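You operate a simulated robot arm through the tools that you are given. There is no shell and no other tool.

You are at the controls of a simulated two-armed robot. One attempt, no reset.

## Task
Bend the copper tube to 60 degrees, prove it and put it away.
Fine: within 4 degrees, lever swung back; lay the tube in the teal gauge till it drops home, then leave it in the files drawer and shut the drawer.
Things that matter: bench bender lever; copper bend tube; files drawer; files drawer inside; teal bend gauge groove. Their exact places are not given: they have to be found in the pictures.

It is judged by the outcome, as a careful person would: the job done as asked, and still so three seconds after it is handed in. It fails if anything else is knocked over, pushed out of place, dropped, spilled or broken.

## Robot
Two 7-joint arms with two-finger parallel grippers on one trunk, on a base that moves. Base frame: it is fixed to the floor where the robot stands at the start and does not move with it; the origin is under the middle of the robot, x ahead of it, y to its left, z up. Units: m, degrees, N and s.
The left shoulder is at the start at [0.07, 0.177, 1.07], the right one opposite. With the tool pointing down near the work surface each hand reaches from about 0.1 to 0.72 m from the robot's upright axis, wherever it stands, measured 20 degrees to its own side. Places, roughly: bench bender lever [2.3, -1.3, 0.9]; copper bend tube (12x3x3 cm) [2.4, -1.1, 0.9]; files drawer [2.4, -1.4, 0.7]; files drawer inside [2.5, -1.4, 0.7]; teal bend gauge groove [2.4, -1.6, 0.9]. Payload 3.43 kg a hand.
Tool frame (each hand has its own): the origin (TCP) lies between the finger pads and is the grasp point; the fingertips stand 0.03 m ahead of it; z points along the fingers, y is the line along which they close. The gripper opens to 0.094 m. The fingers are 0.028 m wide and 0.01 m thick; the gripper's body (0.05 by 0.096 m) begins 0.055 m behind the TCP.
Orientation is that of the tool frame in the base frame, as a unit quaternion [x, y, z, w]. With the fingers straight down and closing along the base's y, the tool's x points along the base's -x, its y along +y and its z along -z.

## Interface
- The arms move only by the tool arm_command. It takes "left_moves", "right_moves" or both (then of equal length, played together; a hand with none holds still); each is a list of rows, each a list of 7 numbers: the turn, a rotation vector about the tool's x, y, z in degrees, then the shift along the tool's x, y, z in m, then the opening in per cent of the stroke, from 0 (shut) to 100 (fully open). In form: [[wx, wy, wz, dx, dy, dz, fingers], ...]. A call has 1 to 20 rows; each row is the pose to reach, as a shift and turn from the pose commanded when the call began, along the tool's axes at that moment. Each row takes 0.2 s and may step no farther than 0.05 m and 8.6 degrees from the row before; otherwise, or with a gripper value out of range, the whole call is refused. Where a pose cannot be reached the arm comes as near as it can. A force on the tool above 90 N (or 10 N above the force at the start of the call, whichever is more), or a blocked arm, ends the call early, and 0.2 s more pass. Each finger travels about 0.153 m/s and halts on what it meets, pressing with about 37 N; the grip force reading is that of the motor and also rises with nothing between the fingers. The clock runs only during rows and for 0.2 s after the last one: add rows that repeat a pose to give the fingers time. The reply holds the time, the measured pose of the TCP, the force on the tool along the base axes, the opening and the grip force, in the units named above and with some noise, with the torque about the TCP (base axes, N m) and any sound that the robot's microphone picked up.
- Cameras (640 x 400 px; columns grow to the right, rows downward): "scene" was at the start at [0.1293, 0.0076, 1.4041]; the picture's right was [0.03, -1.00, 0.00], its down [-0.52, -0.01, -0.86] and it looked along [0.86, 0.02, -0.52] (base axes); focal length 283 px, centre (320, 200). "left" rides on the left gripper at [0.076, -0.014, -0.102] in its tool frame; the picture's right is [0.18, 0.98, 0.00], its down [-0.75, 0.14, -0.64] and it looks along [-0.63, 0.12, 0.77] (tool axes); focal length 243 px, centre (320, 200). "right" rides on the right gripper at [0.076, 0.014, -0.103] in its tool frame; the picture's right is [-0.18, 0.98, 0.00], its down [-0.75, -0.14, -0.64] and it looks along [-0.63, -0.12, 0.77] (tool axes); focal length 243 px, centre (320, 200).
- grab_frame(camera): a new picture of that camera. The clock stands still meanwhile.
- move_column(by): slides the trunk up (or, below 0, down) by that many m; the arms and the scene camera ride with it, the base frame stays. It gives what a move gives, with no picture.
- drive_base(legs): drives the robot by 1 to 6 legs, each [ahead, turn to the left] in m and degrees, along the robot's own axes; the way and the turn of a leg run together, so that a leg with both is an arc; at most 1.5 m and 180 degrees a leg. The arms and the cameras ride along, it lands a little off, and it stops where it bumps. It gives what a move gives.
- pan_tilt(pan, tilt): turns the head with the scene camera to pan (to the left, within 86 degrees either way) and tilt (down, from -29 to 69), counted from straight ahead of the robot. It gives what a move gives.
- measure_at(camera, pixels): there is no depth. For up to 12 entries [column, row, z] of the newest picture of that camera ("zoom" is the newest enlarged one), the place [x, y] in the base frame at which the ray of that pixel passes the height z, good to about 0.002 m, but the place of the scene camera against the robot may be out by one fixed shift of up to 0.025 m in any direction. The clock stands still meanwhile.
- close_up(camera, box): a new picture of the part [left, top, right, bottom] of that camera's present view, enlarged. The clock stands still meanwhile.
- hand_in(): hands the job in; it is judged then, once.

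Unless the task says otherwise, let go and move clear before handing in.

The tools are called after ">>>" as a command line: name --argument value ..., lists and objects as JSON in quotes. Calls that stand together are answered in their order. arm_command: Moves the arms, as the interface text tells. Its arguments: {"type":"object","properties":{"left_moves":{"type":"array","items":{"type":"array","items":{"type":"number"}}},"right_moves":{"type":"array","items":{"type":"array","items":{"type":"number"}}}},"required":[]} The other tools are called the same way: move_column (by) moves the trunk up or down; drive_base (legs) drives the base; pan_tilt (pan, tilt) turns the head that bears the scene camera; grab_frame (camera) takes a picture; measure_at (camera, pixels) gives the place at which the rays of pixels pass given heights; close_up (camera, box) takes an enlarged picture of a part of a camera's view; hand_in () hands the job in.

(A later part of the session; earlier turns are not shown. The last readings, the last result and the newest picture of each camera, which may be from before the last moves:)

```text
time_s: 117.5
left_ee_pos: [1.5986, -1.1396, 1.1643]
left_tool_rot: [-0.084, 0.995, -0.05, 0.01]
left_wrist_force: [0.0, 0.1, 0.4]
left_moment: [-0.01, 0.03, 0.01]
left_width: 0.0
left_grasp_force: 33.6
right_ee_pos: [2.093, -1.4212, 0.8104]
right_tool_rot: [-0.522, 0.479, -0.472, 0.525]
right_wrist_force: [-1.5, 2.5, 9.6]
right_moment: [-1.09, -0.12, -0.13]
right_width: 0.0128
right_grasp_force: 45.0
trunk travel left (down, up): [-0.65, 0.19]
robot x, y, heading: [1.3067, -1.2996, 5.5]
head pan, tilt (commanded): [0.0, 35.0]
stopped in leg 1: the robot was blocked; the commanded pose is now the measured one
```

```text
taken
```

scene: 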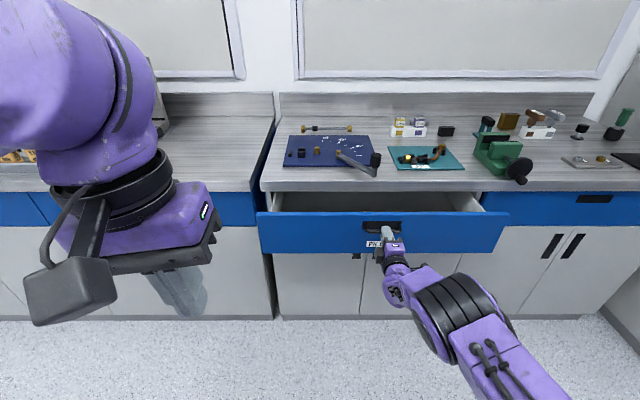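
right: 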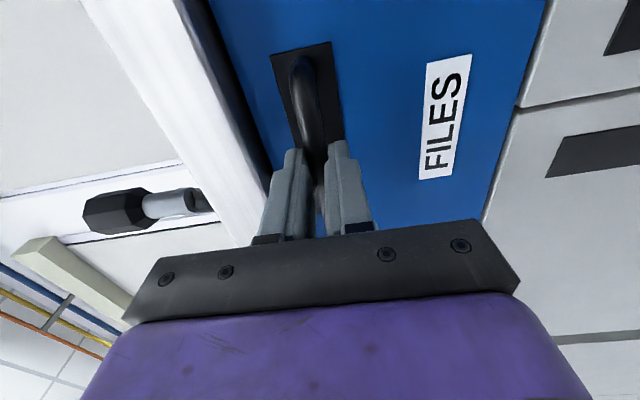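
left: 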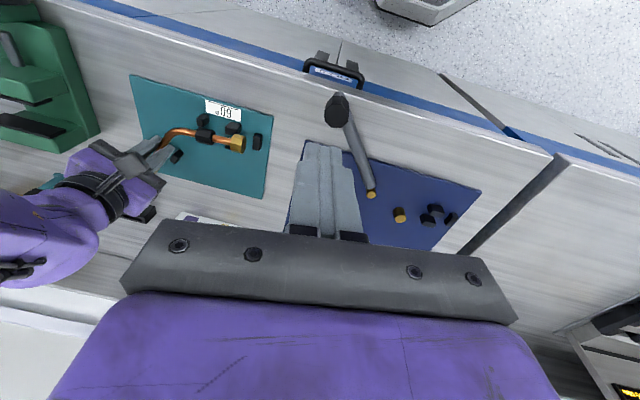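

The drawer is open about 0.145 m, but the base was stopped – perhaps it touched something behind. I'll look to the right/behind with the head before moving.

>>> pan_tilt --pan -86 --tilt 45

>>> grab_frame --camera "scene"

>>> pan_tilt --pan 86 --tilt 45

>>> grab_frame --camera "scene"

```text
time_s: 119.1
left_ee_pos: [1.5995, -1.1365, 1.1643]
left_tool_rot: [-0.084, 0.995, -0.048, 0.012]
left_wrist_force: [1.2, 0.2, 0.5]
left_moment: [-0.02, -0.05, 0.0]
left_width: 0.0
left_grasp_force: 33.1
right_ee_pos: [2.0918, -1.4207, 0.8108]
right_tool_rot: [-0.523, 0.48, -0.472, 0.523]
right_wrist_force: [2.4, 1.6, 19.5]
right_moment: [-1.09, -0.52, 0.22]
right_width: 0.0127
right_grasp_force: 45.0
trunk travel left (down, up): [-0.65, 0.19]
robot x, y, heading: [1.3077, -1.2979, 5.7]
head pan, tilt (commanded): [-85.9, 45.0]
```

```text
taken
```

scene: 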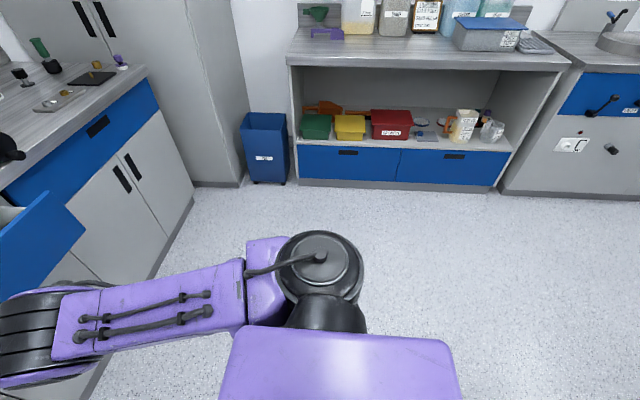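

```text
time_s: 121.7
left_ee_pos: [1.5976, -1.138, 1.165]
left_tool_rot: [-0.084, 0.995, -0.05, 0.011]
left_wrist_force: [0.6, -0.4, 0.8]
left_moment: [-0.02, -0.04, 0.02]
left_width: 0.0003
left_grasp_force: 32.9
right_ee_pos: [2.0906, -1.4208, 0.8097]
right_tool_rot: [-0.522, 0.48, -0.471, 0.524]
right_wrist_force: [0.4, 0.9, 21.4]
right_moment: [-1.03, -0.6, -0.03]
right_width: 0.0128
right_grasp_force: 45.1
trunk travel left (down, up): [-0.65, 0.19]
robot x, y, heading: [1.3027, -1.2935, 5.4]
head pan, tilt (commanded): [85.9, 45.0]
```

```text
taken
```

scene: 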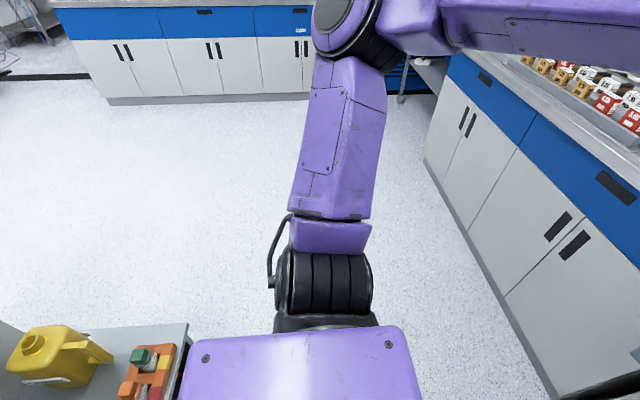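

The base touched the grey cart at its rear left (lower left in the picture); its items still stand upright. I'll not back further; instead I pull the drawer another 7 cm with the arm, easing it up 2 mm to relieve the 20 N vertical load.

>>> arm_command --right_moves '[[0, 0, 0, 0, -0.001, -0.01, 0], [0, 0, 0, 0, -0.002, -0.025, 0], [0, 0, 0, 0, -0.002, -0.04, 0], [0, 0, 0, 0, -0.002, -0.055, 0], [0, 0, 0, 0, -0.002, -0.07, 0], [0, 0, 0, 0, -0.002, -0.07, 0]]'

>>> pan_tilt --pan 0 --tilt 38

>>> grab_frame --camera "scene"

```text
time_s: 123.1
left_ee_pos: [1.5998, -1.1384, 1.1651]
left_tool_rot: [-0.084, 0.995, -0.049, 0.01]
left_wrist_force: [-0.5, 0.2, -0.4]
left_moment: [0.0, 0.03, 0.0]
left_width: 0.0
left_grasp_force: 33.0
right_ee_pos: [2.0224, -1.4264, 0.8111]
right_tool_rot: [-0.523, 0.481, -0.471, 0.523]
right_wrist_force: [-1.5, -0.7, 11.8]
right_moment: [-1.16, -0.34, 0.27]
right_width: 0.0127
right_grasp_force: 45.2
trunk travel left (down, up): [-0.65, 0.19]
robot x, y, heading: [1.306, -1.2949, 5.5]
head pan, tilt (commanded): [85.9, 45.0]
```

```text
time_s: 124.7
left_ee_pos: [1.5992, -1.1387, 1.1635]
left_tool_rot: [-0.083, 0.995, -0.048, 0.011]
left_wrist_force: [0.6, 0.2, 0.3]
left_moment: [-0.02, 0.0, -0.02]
left_width: 0.0
left_grasp_force: 32.8
right_ee_pos: [2.0223, -1.4276, 0.8108]
right_tool_rot: [0.523, -0.481, 0.47, -0.523]
right_wrist_force: [-1.8, -0.7, 7.5]
right_moment: [-1.17, -0.3, -0.19]
right_width: 0.0127
right_grasp_force: 44.7
trunk travel left (down, up): [-0.65, 0.19]
robot x, y, heading: [1.3095, -1.2963, 5.4]
head pan, tilt (commanded): [0.0, 38.0]
```

```text
taken
```

scene: 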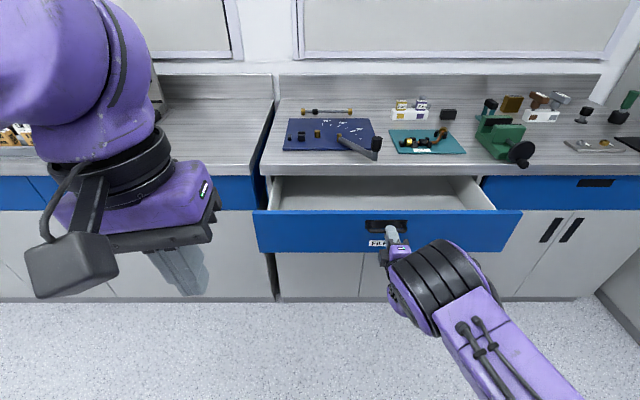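

The drawer is open about 0.215 m, and its inside is empty. I open the fingers and back the hand off the handle.

>>> arm_command --right_moves '[[0, 0, 0, 0, 0, 0, 20], [0, 0, 0, 0, 0, 0, 40], [0, 0, 0, 0, 0, 0, 50], [0, 0, 0, 0, 0, -0.02, 50], [0, 0, 0, 0, 0, -0.05, 50], [0, 0, 0, 0, 0, -0.09, 50], [0, 0, 0, 0, 0, -0.09, 50]]'

>>> grab_frame --camera "scene"

```text
time_s: 126.3
left_ee_pos: [1.6016, -1.1387, 1.1643]
left_tool_rot: [-0.084, 0.995, -0.049, 0.009]
left_wrist_force: [0.1, 0.3, -0.2]
left_moment: [0.01, 0.0, -0.03]
left_width: 0.0
left_grasp_force: 33.2
right_ee_pos: [1.9337, -1.4359, 0.8096]
right_tool_rot: [0.523, -0.482, 0.471, -0.522]
right_wrist_force: [0.1, -0.3, -0.3]
right_moment: [0.0, 0.04, 0.02]
right_width: 0.0467
right_grasp_force: 0.1
trunk travel left (down, up): [-0.65, 0.19]
robot x, y, heading: [1.306, -1.2976, 5.4]
head pan, tilt (commanded): [0.0, 38.0]
```

```text
taken
```

scene: 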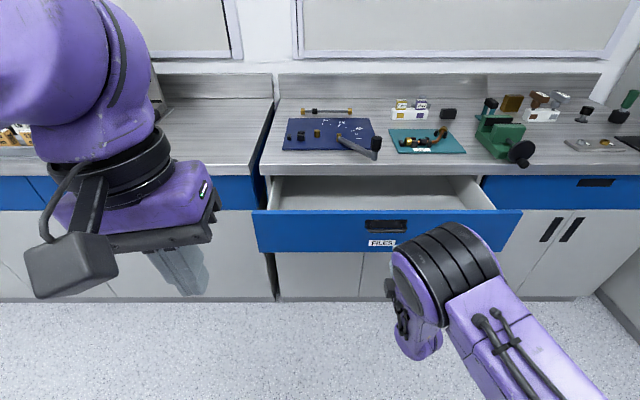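

Released. I raise the hand to z≈1.13, then turn it back to pointing down.

>>> arm_command --right_moves '[[0, 0, 0, 0.01, -0.04, 0, 50], [0, 0, 0, 0.02, -0.08, 0, 50], [0, 0, 0, 0.04, -0.12, 0, 50], [0, 0, 0, 0.06, -0.16, 0, 50], [0, 0, 0, 0.08, -0.2, 0, 50], [0, 0, 0, 0.1, -0.24, 0, 50], [0, 0, 0, 0.11, -0.28, 0, 50], [0, 0, 0, 0.12, -0.31, 0, 50], [0, 0, 0, 0.12, -0.31, 0, 50]]'

>>> arm_command --right_moves '[[-4.62, 4.62, 4.62, 0, 0, 0, 50], [-9.24, 9.24, 9.24, 0, 0, 0, 50], [-13.86, 13.86, 13.86, 0, 0, 0, 50], [-18.48, 18.48, 18.48, 0, 0, 0, 50], [-23.1, 23.1, 23.1, 0, 0, 0, 50], [-27.7, 27.7, 27.7, 0, 0, 0, 50], [-32.3, 32.3, 32.3, 0, 0, 0, 50], [-36.9, 36.9, 36.9, 0, 0, 0, 50], [-41.5, 41.5, 41.5, 0, 0, 0, 50], [-46.1, 46.1, 46.1, 0, 0, 0, 50], [-50.7, 50.7, 50.7, 0, 0, 0, 50], [-55.3, 55.3, 55.3, 0, 0, 0, 50], [-59.9, 59.9, 59.9, 0, 0, 0, 50], [-64.5, 64.5, 64.5, 0, 0, 0, 50], [-69.3, 69.3, 69.3, 0, 0, 0, 50], [-69.3, 69.3, 69.3, 0, 0, 0, 50]]'

>>> grab_frame --camera "scene"

```text
time_s: 127.7
left_ee_pos: [1.6016, -1.1389, 1.1653]
left_tool_rot: [-0.084, 0.995, -0.048, 0.01]
left_wrist_force: [0.3, 0.4, 0.1]
left_moment: [0.0, 0.01, 0.02]
left_width: 0.0
left_grasp_force: 33.1
right_ee_pos: [1.9348, -1.554, 0.9561]
right_tool_rot: [0.544, -0.537, 0.431, -0.479]
right_wrist_force: [-0.5, 0.8, -0.4]
right_moment: [0.04, -0.01, -0.01]
right_width: 0.0469
right_grasp_force: 0.0
trunk travel left (down, up): [-0.65, 0.19]
robot x, y, heading: [1.3088, -1.2975, 5.5]
head pan, tilt (commanded): [0.0, 38.0]
stopped in row 7 (right hand): the arm was blocked; the commanded pose is now the measured one
```

```text
time_s: 131.1
left_ee_pos: [1.6001, -1.139, 1.164]
left_tool_rot: [-0.084, 0.995, -0.049, 0.009]
left_wrist_force: [-0.1, 0.2, -0.8]
left_moment: [0.01, 0.03, -0.04]
left_width: 0.0
left_grasp_force: 32.6
right_ee_pos: [1.9356, -1.5518, 0.9586]
right_tool_rot: [-0.03, 0.996, 0.018, -0.085]
right_wrist_force: [-1.2, 0.2, -0.4]
right_moment: [-0.02, -0.01, -0.02]
right_width: 0.0469
right_grasp_force: 0.1
trunk travel left (down, up): [-0.65, 0.19]
robot x, y, heading: [1.305, -1.2927, 5.7]
head pan, tilt (commanded): [0.0, 38.0]
```

```text
taken
```

scene: 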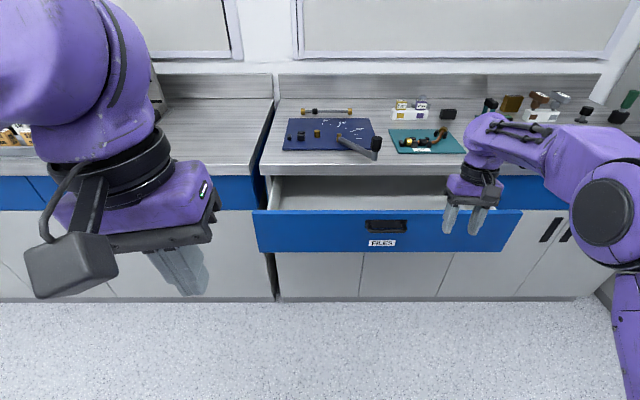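

The hand points down again but is tilted about 10°. I correct the tilt, then raise it to z≈1.14.

>>> arm_command --right_moves '[[1.2, -4.8, -0.9, 0, 0, -0.02, 50], [2.5, -9.65, -1.9, 0, 0, -0.04, 50], [2.5, -9.65, -1.9, 0, 0, -0.08, 50], [2.5, -9.65, -1.9, 0, 0, -0.12, 50], [2.5, -9.65, -1.9, 0, 0, -0.16, 50], [2.5, -9.65, -1.9, 0, 0, -0.18, 50], [2.5, -9.65, -1.9, 0, 0, -0.18, 50]]'

>>> grab_frame --camera "scene"

```text
time_s: 132.7
left_ee_pos: [1.6007, -1.1398, 1.164]
left_tool_rot: [-0.085, 0.995, -0.048, 0.01]
left_wrist_force: [-0.4, -0.6, 0.3]
left_moment: [0.02, -0.04, 0.03]
left_width: 0.0002
left_grasp_force: 32.9
right_ee_pos: [1.9648, -1.5531, 1.1373]
right_tool_rot: [-0.047, 0.999, -0.001, 0.001]
right_wrist_force: [0.1, -0.3, -0.5]
right_moment: [0.0, -0.02, -0.01]
right_width: 0.0473
right_grasp_force: 0.0
trunk travel left (down, up): [-0.65, 0.19]
robot x, y, heading: [1.3033, -1.2984, 5.5]
head pan, tilt (commanded): [0.0, 38.0]
```

```text
taken
```

scene: 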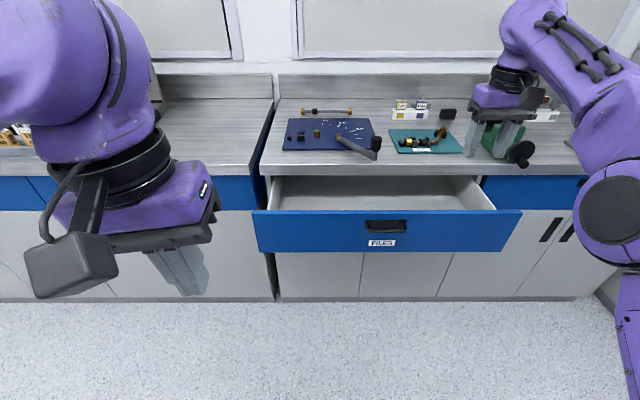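

The drawer stays open with its handle at x≈2.03, and my trunk front would be at 1.94 with the robot at x=1.82, so there is room. I drive forward 0.515 m to fetch the tube.

>>> drive_base --legs '[[0.515, 0]]'

>>> pan_tilt --pan 0 --tilt 55

>>> grab_frame --camera "scene"

>>> grab_frame --camera "right"

```text
time_s: 135.8
left_ee_pos: [2.127, -1.0857, 1.1647]
left_tool_rot: [-0.086, 0.995, -0.048, 0.01]
left_wrist_force: [-0.3, 0.1, 0.5]
left_moment: [0.02, 0.01, 0.0]
left_width: 0.0003
left_grasp_force: 32.3
right_ee_pos: [2.4919, -1.4999, 1.1367]
right_tool_rot: [-0.048, 0.999, -0.001, 0.001]
right_wrist_force: [0.6, 0.1, -0.1]
right_moment: [-0.01, 0.02, 0.02]
right_width: 0.0467
right_grasp_force: 0.1
trunk travel left (down, up): [-0.65, 0.19]
robot x, y, heading: [1.8343, -1.2449, 5.7]
head pan, tilt (commanded): [0.0, 38.0]
```

```text
time_s: 136.6
left_ee_pos: [2.1269, -1.0862, 1.1636]
left_tool_rot: [-0.086, 0.995, -0.048, 0.009]
left_wrist_force: [0.0, -0.2, 0.4]
left_moment: [-0.04, 0.01, -0.01]
left_width: 0.0002
left_grasp_force: 33.5
right_ee_pos: [2.4926, -1.4991, 1.1351]
right_tool_rot: [-0.049, 0.999, -0.001, 0.001]
right_wrist_force: [0.0, -0.1, 0.6]
right_moment: [0.03, -0.02, 0.0]
right_width: 0.0472
right_grasp_force: 0.1
trunk travel left (down, up): [-0.65, 0.19]
robot x, y, heading: [1.8384, -1.2463, 5.6]
head pan, tilt (commanded): [0.0, 55.0]
```

```text
taken
```

scene: 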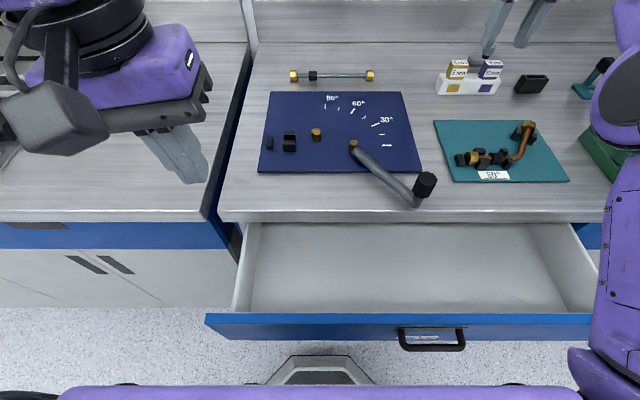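

```text
taken
```

right: 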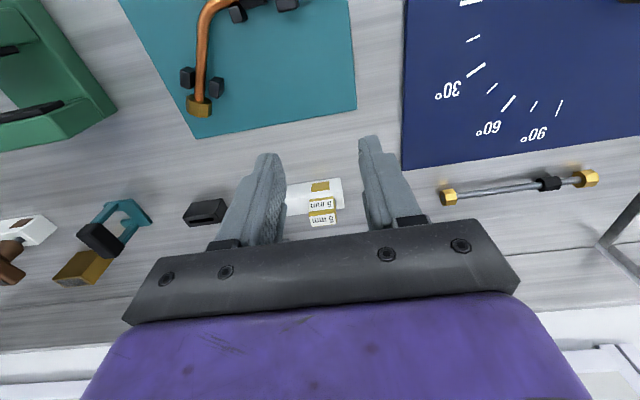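

Now the right hand goes over the tube's bent leg in the gauge, turned as for the earlier release (wz +30.8).

>>> arm_command --right_moves '[[0, 0, 7.7, 0.0125, -0.032, 0, 60], [0, 0, 15.4, 0.025, -0.064, 0.01, 60], [0, 0, 23.1, 0.0376, -0.0957, 0.03, 60], [0, 0, 30.8, 0.0501, -0.1276, 0.055, 60], [0, 0, 30.8, 0.0501, -0.1276, 0.075, 60], [0, 0, 30.8, 0.0501, -0.1276, 0.075, 60]]'

>>> grab_frame --camera "right"

>>> close_up --camera "right" --box '[240, 40, 400, 140]'

```text
time_s: 138.0
left_ee_pos: [2.1275, -1.0867, 1.1645]
left_tool_rot: [-0.086, 0.995, -0.048, 0.009]
left_wrist_force: [-0.7, -0.2, 0.1]
left_moment: [0.03, 0.01, 0.01]
left_width: 0.0
left_grasp_force: 32.4
right_ee_pos: [2.4572, -1.6301, 1.0628]
right_tool_rot: [0.219, 0.976, 0.0, 0.0]
right_wrist_force: [-0.9, 0.8, 0.6]
right_moment: [-0.02, 0.03, 0.0]
right_width: 0.0563
right_grasp_force: 0.0
trunk travel left (down, up): [-0.65, 0.19]
robot x, y, heading: [1.8329, -1.2467, 5.7]
head pan, tilt (commanded): [0.0, 55.0]
```

```text
taken
```

right: 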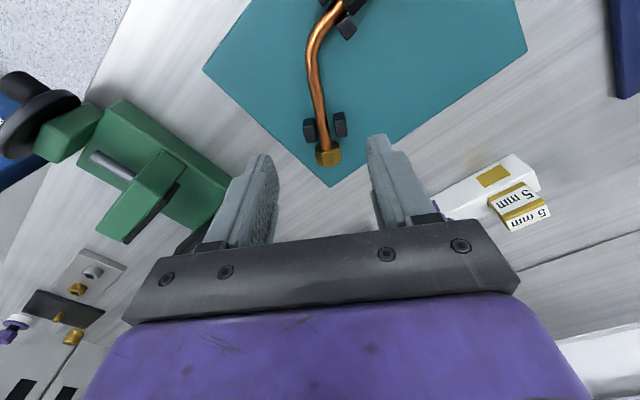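

```text
4.00 times, centred on (320, 90) of right
```

zoom: 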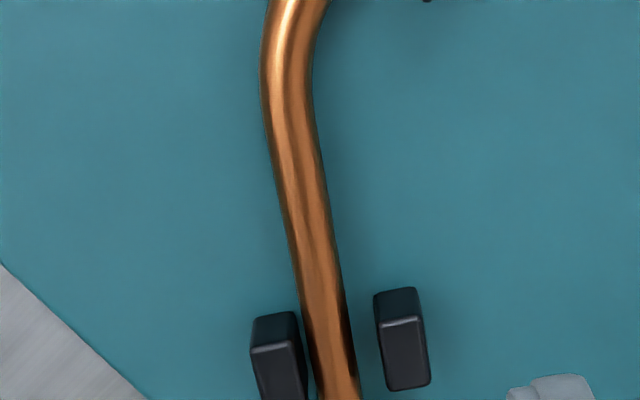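

The bent leg lies 2 px left of my grip axis and aligned within 1°. I shift 8 mm toward the vertex to clear the pair‑3 pegs, descend, and grip.

>>> arm_command --right_moves '[[0, 0, 0, 0.008, -0.002, 0.04, 50], [0, 0, 0, 0.008, -0.002, 0.08, 50], [0, 0, 0, 0.008, -0.002, 0.105, 50], [0, 0, 0, 0.008, -0.002, 0.117, 50], [0, 0, 0, 0.008, -0.002, 0.117, 50]]'

>>> close_up --camera "right" --box '[240, 80, 400, 180]'

>>> close_up --camera "scene" --box '[434, 105, 578, 195]'

```text
time_s: 139.2
left_ee_pos: [2.1271, -1.0855, 1.1652]
left_tool_rot: [-0.086, 0.995, -0.049, 0.009]
left_wrist_force: [-0.6, -0.3, 0.3]
left_moment: [-0.01, 0.0, 0.01]
left_width: 0.0002
left_grasp_force: 32.9
right_ee_pos: [2.4452, -1.6298, 0.9433]
right_tool_rot: [0.219, 0.976, 0.0, 0.001]
right_wrist_force: [-0.9, 0.5, 0.3]
right_moment: [0.0, 0.03, 0.0]
right_width: 0.047
right_grasp_force: 0.0
trunk travel left (down, up): [-0.65, 0.19]
robot x, y, heading: [1.8323, -1.2444, 5.7]
head pan, tilt (commanded): [0.0, 55.0]
```

```text
4.00 times, centred on (320, 130) of right
```

zoom: 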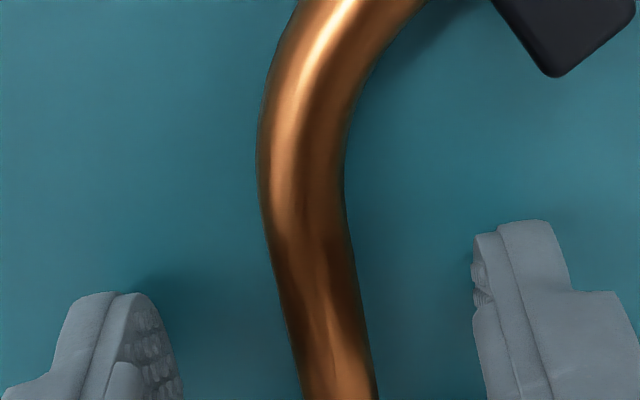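

```text
4.44 times, centred on (506, 150) of scene
```

zoom: 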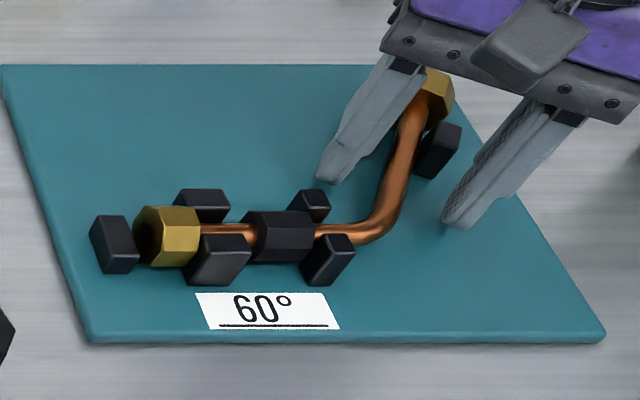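

The leg is centred. Close, check, and lift straight up.

>>> arm_command --right_moves '[[0, 0, 0, 0, 0, 0, 30], [0, 0, 0, 0, 0, 0, 15], [0, 0, 0, 0, 0, 0, 0], [0, 0, 0, 0, 0, 0, 0], [0, 0, 0, 0, 0, 0, 0]]'

>>> arm_command --right_moves '[[0, 0, 0, 0, 0, -0.006, 0], [0, 0, 0, 0, 0, -0.012, 0], [0, 0, 0, 0, 0, -0.02, 0], [0, 0, 0, 0, 0, -0.03, 0], [0, 0, 0, 0, 0, -0.045, 0], [0, 0, 0, 0, 0, -0.065, 0], [0, 0, 0, 0, 0, -0.09, 0], [0, 0, 0, 0, 0, -0.12, 0], [0, 0, 0, 0, 0, -0.12, 0]]'

>>> grab_frame --camera "scene"

```text
time_s: 140.4
left_ee_pos: [2.1264, -1.085, 1.1649]
left_tool_rot: [-0.086, 0.995, -0.049, 0.009]
left_wrist_force: [0.7, -0.3, 0.4]
left_moment: [0.01, -0.02, 0.01]
left_width: 0.0
left_grasp_force: 33.4
right_ee_pos: [2.4477, -1.6304, 0.9436]
right_tool_rot: [0.219, 0.976, 0.0, 0.001]
right_wrist_force: [1.0, 1.4, -0.2]
right_moment: [0.05, -0.02, -0.05]
right_width: 0.0109
right_grasp_force: 37.3
trunk travel left (down, up): [-0.65, 0.19]
robot x, y, heading: [1.8314, -1.2421, 5.8]
head pan, tilt (commanded): [0.0, 55.0]
```

```text
time_s: 142.4
left_ee_pos: [2.1282, -1.0867, 1.1635]
left_tool_rot: [-0.086, 0.995, -0.049, 0.009]
left_wrist_force: [0.8, 0.5, 0.6]
left_moment: [0.0, 0.0, 0.02]
left_width: 0.0001
left_grasp_force: 33.3
right_ee_pos: [2.4478, -1.6308, 1.0655]
right_tool_rot: [0.219, 0.976, 0.0, 0.0]
right_wrist_force: [-0.3, 0.1, -1.3]
right_moment: [-0.06, -0.04, 0.0]
right_width: 0.0105
right_grasp_force: 36.9
trunk travel left (down, up): [-0.65, 0.19]
robot x, y, heading: [1.8319, -1.2425, 5.7]
head pan, tilt (commanded): [0.0, 55.0]
```

```text
taken
```

scene: 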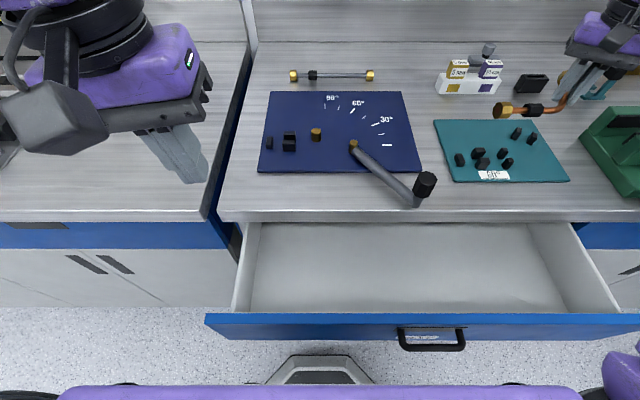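

The tube is held securely above the gauge. Now I measure the open drawer: front panel top, floor and side walls.

>>> close_up --camera "scene" --box '[200, 200, 456, 360]'

>>> close_up --camera "scene" --box '[400, 200, 640, 350]'

```text
2.50 times, centred on (328, 280) of scene
```

zoom: 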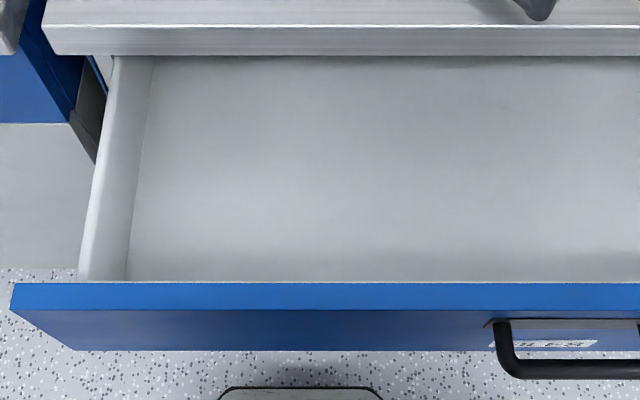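

```text
2.67 times, centred on (520, 275) of scene
```

zoom: 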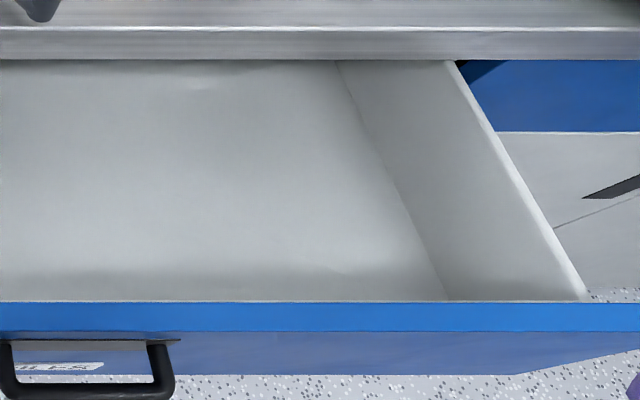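

>>> measure_at --camera "zoom" --pixels '[[300, 302, 0.855], [300, 331, 0.855], [300, 58, 0.86], [300, 28, 0.9], [455, 62, 0.8], [455, 62, 0.82], [585, 297, 0.8], [585, 297, 0.82], [338, 62, 0.73], [338, 62, 0.71], [448, 300, 0.73], [448, 300, 0.71]]'

```text
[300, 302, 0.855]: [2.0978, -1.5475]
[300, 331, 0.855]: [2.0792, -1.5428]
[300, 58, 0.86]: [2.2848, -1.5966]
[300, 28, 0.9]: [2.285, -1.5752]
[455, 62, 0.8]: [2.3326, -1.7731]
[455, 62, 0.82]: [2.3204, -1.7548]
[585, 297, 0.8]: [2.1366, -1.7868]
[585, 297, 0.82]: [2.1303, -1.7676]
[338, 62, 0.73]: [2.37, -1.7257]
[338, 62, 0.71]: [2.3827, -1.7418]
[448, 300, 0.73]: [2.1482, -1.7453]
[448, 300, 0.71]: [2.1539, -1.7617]
```

Drawer geometry: panel inner edge at x≈2.09, slab front at ≈2.276 (y=-1.5), floor ≈0.71, panel top ≈0.855. I'll raise the tube, bring it over the drawer at about (2.23,-1.50), clear of the lever knob.

>>> arm_command --right_moves '[[0, 0, 0, 0, 0, -0.035, 0], [0, 0, 0, 0, 0, -0.065, 0], [0, 0, 0, 0.036, 0.0036, -0.065, 0], [0, 0, 0, 0.072, 0.0072, -0.065, 0], [0, 0, 0, 0.108, 0.0108, -0.065, 0], [0, 0, 0, 0.144, 0.0144, -0.065, 0], [0, 0, 0, 0.18, 0.018, -0.065, 0], [0, 0, 0, 0.216, 0.0216, -0.065, 0], [0, 0, 0, 0.2528, 0.0251, -0.065, 0], [0, 0, 0, 0.2528, 0.0251, -0.065, 0]]'

>>> grab_frame --camera "scene"

```text
time_s: 144.6
left_ee_pos: [2.128, -1.0855, 1.164]
left_tool_rot: [-0.086, 0.995, -0.049, 0.01]
left_wrist_force: [-0.3, -0.3, 0.4]
left_moment: [-0.01, 0.02, 0.0]
left_width: 0.0001
left_grasp_force: 33.1
right_ee_pos: [2.2866, -1.5346, 1.1259]
right_tool_rot: [0.221, 0.975, 0.008, -0.002]
right_wrist_force: [0.4, 0.3, -1.9]
right_moment: [-0.06, 0.01, 0.0]
right_width: 0.0104
right_grasp_force: 37.1
right hand out of reach, approached as far as the arm can: row 8, 9, 10
trunk travel left (down, up): [-0.65, 0.19]
robot x, y, heading: [1.832, -1.2489, 5.7]
head pan, tilt (commanded): [0.0, 55.0]
```

```text
taken
```

scene: 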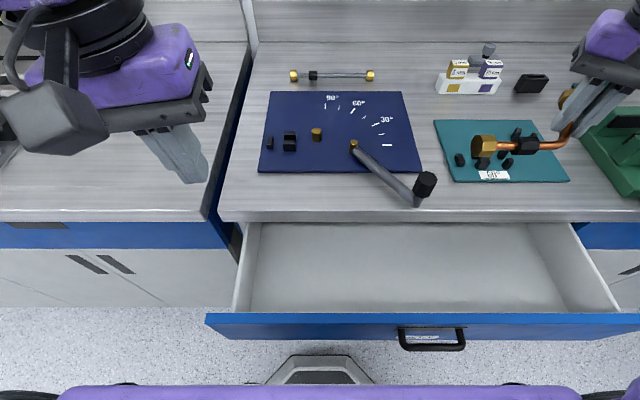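

The arm cannot fold closer in this pose, so I back the robot 0.22 m; the tube travels along above the drawer. Then I'll turn the hand so the camera sits to the side.

>>> drive_base --legs '[[-0.22, 0]]'

>>> grab_frame --camera "scene"

```text
time_s: 146.3
left_ee_pos: [1.9029, -1.1072, 1.1639]
left_tool_rot: [-0.089, 0.995, -0.048, 0.01]
left_wrist_force: [0.1, 0.0, 0.5]
left_moment: [-0.01, -0.01, 0.02]
left_width: 0.0
left_grasp_force: 33.1
right_ee_pos: [2.063, -1.5573, 1.1241]
right_tool_rot: [0.217, 0.976, 0.007, -0.002]
right_wrist_force: [-0.6, 0.0, -1.2]
right_moment: [-0.03, 0.0, 0.0]
right_width: 0.0109
right_grasp_force: 37.1
trunk travel left (down, up): [-0.65, 0.19]
robot x, y, heading: [1.6088, -1.263, 6.0]
head pan, tilt (commanded): [0.0, 55.0]
```

```text
taken
```

scene: 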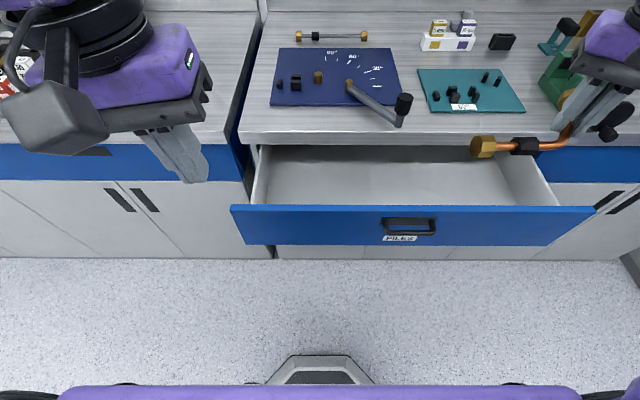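

Now I turn the hand 120° (wz −120.8) while moving forward a little; the tube stays at z≈1.12, well above everything near.

>>> arm_command --right_moves '[[0, 0, -8, -0.0058, 0.0034, 0, 0], [0, 0, -16, -0.0115, 0.0069, 0, 0], [0, 0, -24, -0.0173, 0.0103, 0, 0], [0, 0, -32, -0.023, 0.0137, 0, 0], [0, 0, -40, -0.0288, 0.0171, 0, 0], [0, 0, -48, -0.0346, 0.0206, 0, 0], [0, 0, -56, -0.0403, 0.024, 0, 0], [0, 0, -64, -0.0461, 0.0274, 0, 0], [0, 0, -72, -0.0518, 0.0308, 0, 0], [0, 0, -80, -0.0576, 0.0343, 0, 0], [0, 0, -88, -0.0634, 0.0377, 0, 0], [0, 0, -96, -0.0691, 0.0411, 0, 0], [0, 0, -104, -0.0749, 0.0445, 0, 0], [0, 0, -112, -0.0806, 0.048, 0, 0], [0, 0, -120, -0.0864, 0.0514, 0, 0], [0, 0, -120, -0.0864, 0.0514, 0, 0]]'

>>> grab_frame --camera "scene"

>>> grab_frame --camera "right"

```text
time_s: 149.7
left_ee_pos: [1.9032, -1.1077, 1.1648]
left_tool_rot: [-0.088, 0.995, -0.048, 0.01]
left_wrist_force: [1.4, 0.5, 0.6]
left_moment: [0.01, -0.01, -0.03]
left_width: 0.0003
left_grasp_force: 33.1
right_ee_pos: [2.1611, -1.5448, 1.1245]
right_tool_rot: [0.737, -0.676, -0.005, -0.005]
right_wrist_force: [0.2, 0.3, -1.2]
right_moment: [0.01, -0.02, -0.02]
right_width: 0.0106
right_grasp_force: 36.9
trunk travel left (down, up): [-0.65, 0.19]
robot x, y, heading: [1.6084, -1.2698, 6.0]
head pan, tilt (commanded): [0.0, 55.0]
```

```text
taken
```

scene: 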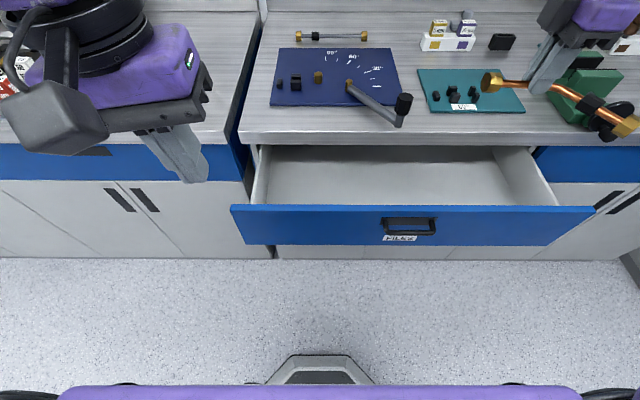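

```text
taken
```

right: 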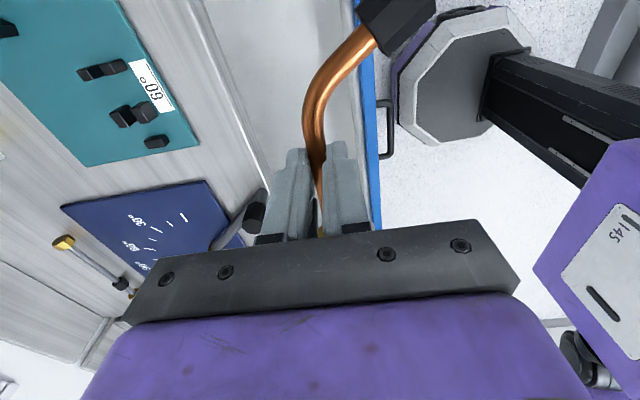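

Good: bent leg points left, fixed leg right‑near, camera on the right side. I move to (2.222,-1.50) and lower to z≈0.98 to check clearances.

>>> arm_command --right_moves '[[0, 0, 0, -0.02, -0.033, 0, 0], [0, 0, 0, -0.0395, -0.0647, 0, 0], [0, 0, 0, -0.0395, -0.0647, 0.04, 0], [0, 0, 0, -0.0395, -0.0647, 0.08, 0], [0, 0, 0, -0.0395, -0.0647, 0.12, 0], [0, 0, 0, -0.0395, -0.0647, 0.145, 0], [0, 0, 0, -0.0395, -0.0647, 0.145, 0]]'

>>> grab_frame --camera "scene"

>>> grab_frame --camera "right"

```text
time_s: 151.3
left_ee_pos: [1.9028, -1.1077, 1.1642]
left_tool_rot: [-0.089, 0.995, -0.048, 0.01]
left_wrist_force: [0.0, 0.2, -0.4]
left_moment: [0.0, 0.0, 0.0]
left_width: 0.0
left_grasp_force: 32.7
right_ee_pos: [2.2241, -1.4981, 0.9804]
right_tool_rot: [0.736, -0.677, -0.004, -0.004]
right_wrist_force: [0.1, 0.3, -1.0]
right_moment: [0.04, -0.01, 0.0]
right_width: 0.0107
right_grasp_force: 36.6
trunk travel left (down, up): [-0.65, 0.19]
robot x, y, heading: [1.6077, -1.2667, 6.4]
head pan, tilt (commanded): [0.0, 55.0]
```

```text
taken
```

scene: 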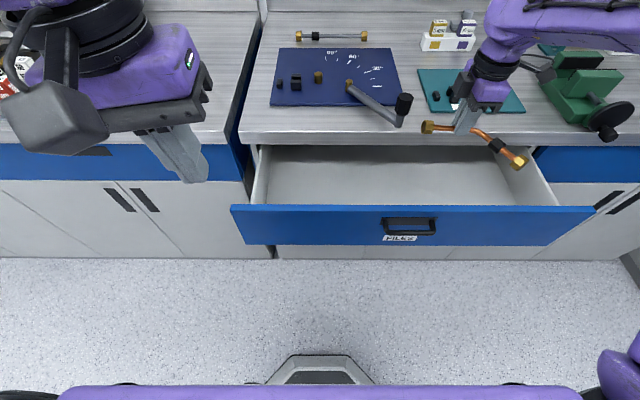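

```text
taken
```

right: 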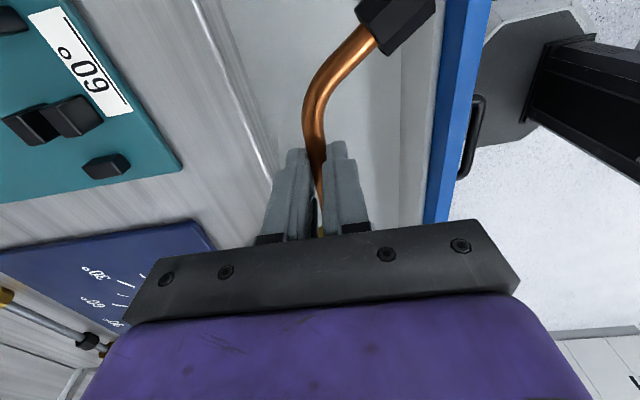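

I check the clearances on both sides with the right camera: slab edge and front panel.

>>> measure_at --camera "right" --pixels '[[441, 108, 0.855], [450, 40, 0.855], [465, 108, 0.855], [245, 115, 0.9], [252, 140, 0.9], [215, 50, 0.9], [420, 20, 0.957], [400, 40, 0.957]]'

>>> close_up --camera "right" --box '[180, 0, 500, 200]'

>>> close_up --camera "scene" --box '[400, 70, 592, 190]'

```text
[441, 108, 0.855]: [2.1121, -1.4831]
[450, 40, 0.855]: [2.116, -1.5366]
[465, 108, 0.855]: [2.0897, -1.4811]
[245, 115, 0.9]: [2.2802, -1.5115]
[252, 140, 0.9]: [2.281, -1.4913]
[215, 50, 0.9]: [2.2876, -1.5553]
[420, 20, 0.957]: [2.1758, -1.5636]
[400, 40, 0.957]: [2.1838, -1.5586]
```

```text
2.00 times, centred on (340, 100) of right
```

zoom: 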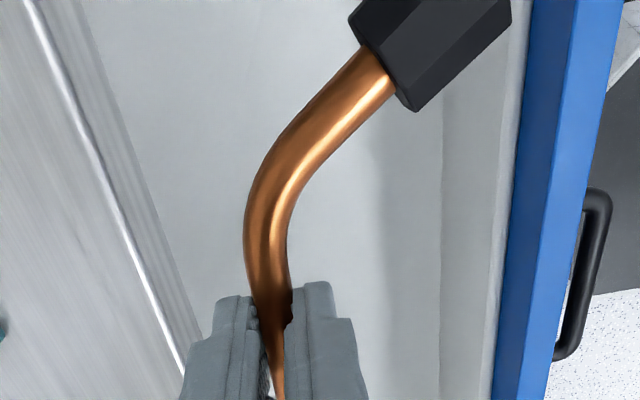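

```text
3.33 times, centred on (496, 130) of scene
```

zoom: 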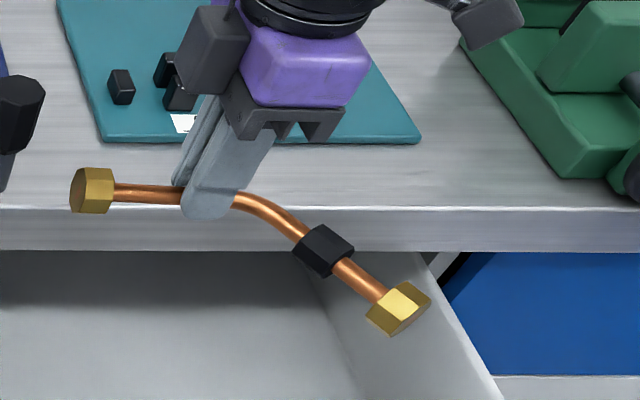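

>>> close_up --camera "scene" --box '[400, 130, 592, 250]'

>>> measure_at --camera "zoom" --pixels '[[200, 248, 0.855], [200, 262, 0.855], [200, 248, 0.84], [200, 50, 0.86], [90, 300, 0.81], [90, 300, 0.8], [400, 100, 0.957], [300, 50, 0.957]]'

```text
3.33 times, centred on (496, 190) of scene
```

zoom: 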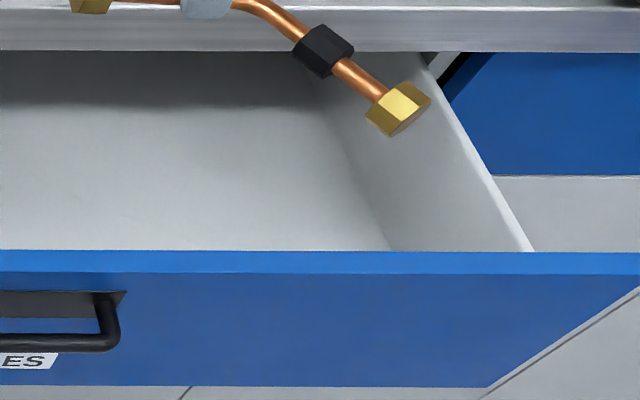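

```text
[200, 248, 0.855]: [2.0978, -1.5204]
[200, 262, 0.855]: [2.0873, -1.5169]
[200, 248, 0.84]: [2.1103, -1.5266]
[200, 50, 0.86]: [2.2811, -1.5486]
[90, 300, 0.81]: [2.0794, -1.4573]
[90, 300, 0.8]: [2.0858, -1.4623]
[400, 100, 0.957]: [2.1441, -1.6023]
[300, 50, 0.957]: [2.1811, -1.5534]
```

Combining views, the panel top is at z≈0.84 with its inner edge at x≈2.108 (y=-1.5), leaving a 0.172 m gap; the fixed nut would pass only ~4 mm from the panel. Turning the hand 25° more and shifting 3 cm back gives about 2 cm margins all round.

>>> arm_command --right_moves '[[0, 0, -8.3, -0.001, 0.01, 0, 0], [0, 0, -16.6, -0.002, 0.02, 0, 0], [0, 0, -25, -0.0026, 0.0309, 0, 0], [0, 0, -25, -0.0026, 0.0309, 0, 0]]'

>>> grab_frame --camera "right"

>>> close_up --camera "scene" --box '[400, 90, 592, 210]'

```text
time_s: 152.3
left_ee_pos: [1.9021, -1.1078, 1.1641]
left_tool_rot: [-0.088, 0.995, -0.048, 0.01]
left_wrist_force: [0.7, -0.6, -0.4]
left_moment: [-0.02, 0.0, 0.01]
left_width: 0.0002
left_grasp_force: 32.8
right_ee_pos: [2.1923, -1.4973, 0.9808]
right_tool_rot: [0.865, -0.501, -0.005, -0.006]
right_wrist_force: [-0.2, -0.1, -0.6]
right_moment: [0.07, -0.03, 0.04]
right_width: 0.0108
right_grasp_force: 37.2
trunk travel left (down, up): [-0.65, 0.19]
robot x, y, heading: [1.6097, -1.2706, 5.9]
head pan, tilt (commanded): [0.0, 55.0]
```

```text
taken
```

right: 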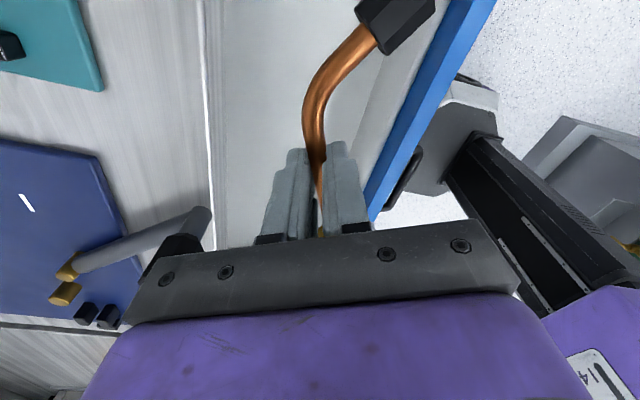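

```text
3.33 times, centred on (496, 150) of scene
```

zoom: 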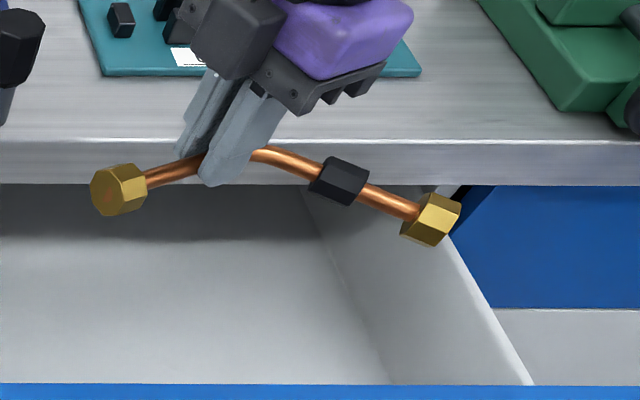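

Clear on all sides: the tube hangs inside the drawer's opening outline. I lower to z≈0.80 in steps.

>>> arm_command --right_moves '[[0, 0, 0, 0, 0, 0.035, 0], [0, 0, 0, 0, 0, 0.07, 0], [0, 0, 0, 0, 0, 0.105, 0], [0, 0, 0, 0, 0, 0.14, 0], [0, 0, 0, 0, 0, 0.165, 0], [0, 0, 0, 0, 0, 0.18, 0], [0, 0, 0, 0, 0, 0.18, 0]]'

>>> grab_frame --camera "scene"

>>> grab_frame --camera "right"

```text
time_s: 153.9
left_ee_pos: [1.9036, -1.1077, 1.1642]
left_tool_rot: [-0.089, 0.995, -0.048, 0.01]
left_wrist_force: [-0.5, -0.1, -0.1]
left_moment: [-0.02, 0.0, 0.01]
left_width: 0.0
left_grasp_force: 32.8
right_ee_pos: [2.1926, -1.4944, 0.8028]
right_tool_rot: [0.865, -0.501, -0.002, -0.007]
right_wrist_force: [0.3, 0.6, -0.8]
right_moment: [0.02, 0.03, 0.03]
right_width: 0.0107
right_grasp_force: 36.8
trunk travel left (down, up): [-0.65, 0.19]
robot x, y, heading: [1.6096, -1.2652, 5.8]
head pan, tilt (commanded): [0.0, 55.0]
```

```text
taken
```

scene: 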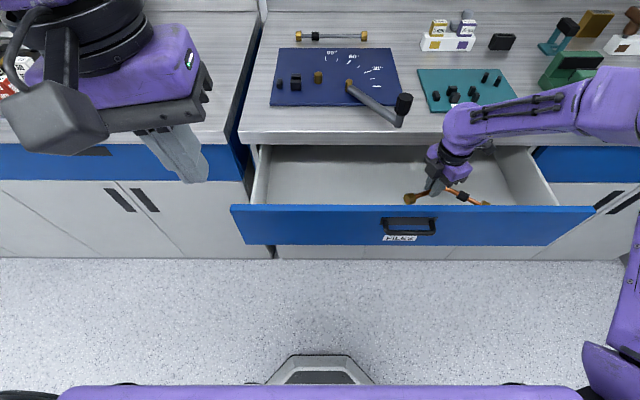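

```text
taken
```

right: 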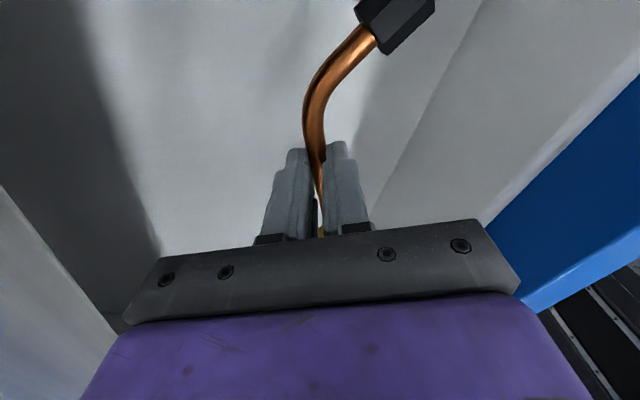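

The tube is inside the drawer. Before lowering the last 5 cm I check that the forearm is clear of the vise behind it.

>>> measure_at --camera "scene" --pixels '[[600, 110, 1.05], [600, 110, 1.15], [540, 115, 1.05], [590, 85, 0.95], [560, 60, 1.0], [570, 83, 0.92]]'

>>> close_up --camera "scene" --box '[400, 20, 640, 170]'

>>> close_up --camera "left" --box '[0, 0, 320, 200]'

```text
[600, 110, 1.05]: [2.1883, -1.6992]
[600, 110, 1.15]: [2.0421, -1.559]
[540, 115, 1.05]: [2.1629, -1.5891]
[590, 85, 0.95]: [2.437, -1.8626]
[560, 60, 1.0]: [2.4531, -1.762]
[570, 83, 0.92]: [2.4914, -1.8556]
```

```text
2.67 times, centred on (520, 95) of scene
```

zoom: 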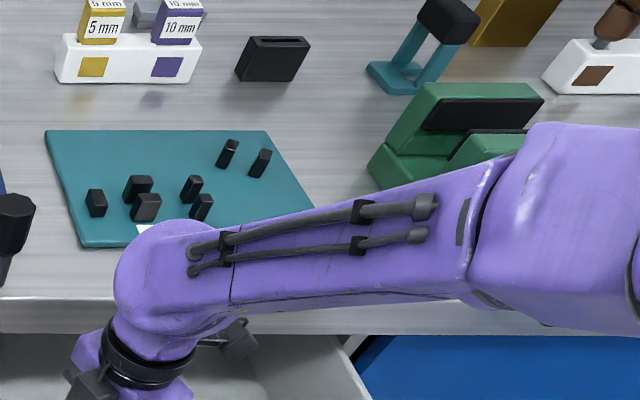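

```text
2.00 times, centred on (160, 100) of left
```

zoom: 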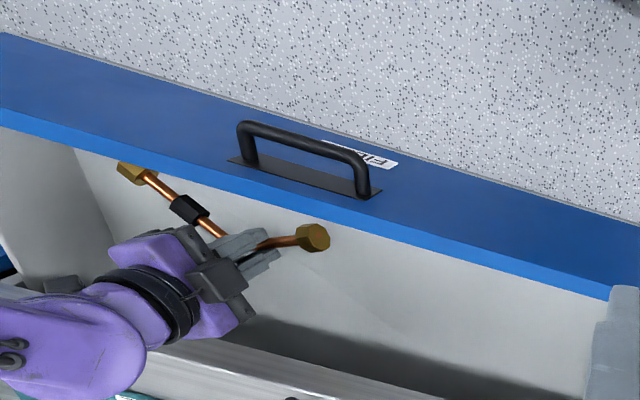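

The forearm runs over the drawer edge, in front of the vise, with several cm to spare; the left camera shows the tube well inside the drawer. I lower the last 5 cm gently.

>>> arm_command --right_moves '[[0, 0, 0, 0, 0, 0.02, 0], [0, 0, 0, 0, 0, 0.035, 0], [0, 0, 0, 0, 0, 0.043, 0], [0, 0, 0, 0, 0, 0.043, 0]]'

>>> close_up --camera "left" --box '[0, 0, 320, 200]'

>>> grab_frame --camera "right"

```text
time_s: 154.9
left_ee_pos: [1.9038, -1.1088, 1.1647]
left_tool_rot: [-0.089, 0.995, -0.049, 0.009]
left_wrist_force: [0.1, 0.5, 0.5]
left_moment: [0.02, -0.01, 0.01]
left_width: 0.0
left_grasp_force: 33.4
right_ee_pos: [2.1932, -1.4959, 0.7579]
right_tool_rot: [0.865, -0.501, -0.005, -0.005]
right_wrist_force: [0.4, -0.8, -0.9]
right_moment: [0.03, -0.03, 0.03]
right_width: 0.0108
right_grasp_force: 36.4
trunk travel left (down, up): [-0.65, 0.19]
robot x, y, heading: [1.607, -1.2646, 6.1]
head pan, tilt (commanded): [0.0, 55.0]
```

```text
2.00 times, centred on (160, 100) of left
```

zoom: 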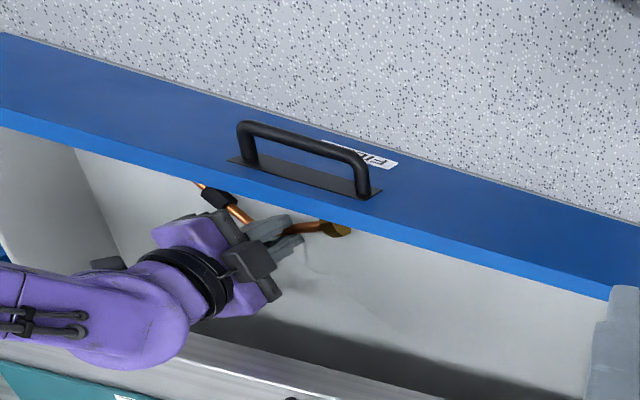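

```text
taken
```

right: 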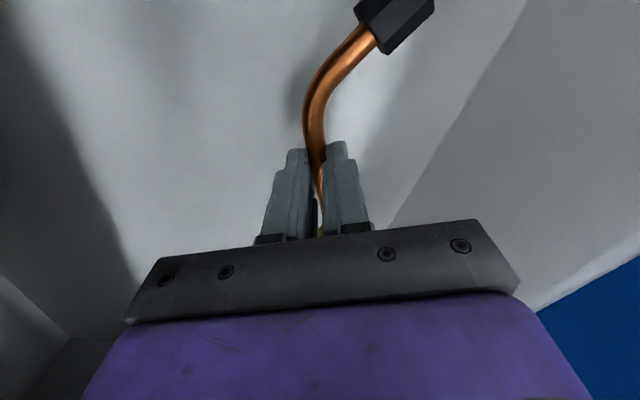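

No contact yet at 0.758. I continue in small steps until the floor is felt.

>>> arm_command --right_moves '[[0, 0, 0, 0, 0, 0.004, 0], [0, 0, 0, 0, 0, 0.008, 0], [0, 0, 0, 0, 0, 0.011, 0], [0, 0, 0, 0, 0, 0.011, 0]]'

>>> close_up --camera "right" --box '[240, 0, 480, 150]'

```text
time_s: 155.9
left_ee_pos: [1.9028, -1.1079, 1.1644]
left_tool_rot: [-0.088, 0.995, -0.049, 0.01]
left_wrist_force: [0.1, -0.3, 0.7]
left_moment: [-0.02, -0.03, -0.01]
left_width: 0.0001
left_grasp_force: 32.5
right_ee_pos: [2.1933, -1.4946, 0.746]
right_tool_rot: [0.865, -0.502, -0.005, -0.006]
right_wrist_force: [1.5, 0.8, -1.4]
right_moment: [-0.03, -0.01, 0.05]
right_width: 0.0106
right_grasp_force: 36.6
trunk travel left (down, up): [-0.65, 0.19]
robot x, y, heading: [1.6087, -1.2624, 6.2]
head pan, tilt (commanded): [0.0, 55.0]
```

```text
2.67 times, centred on (360, 75) of right
```

zoom: 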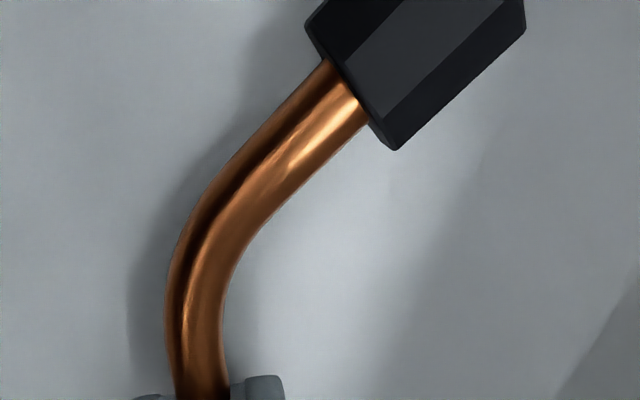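

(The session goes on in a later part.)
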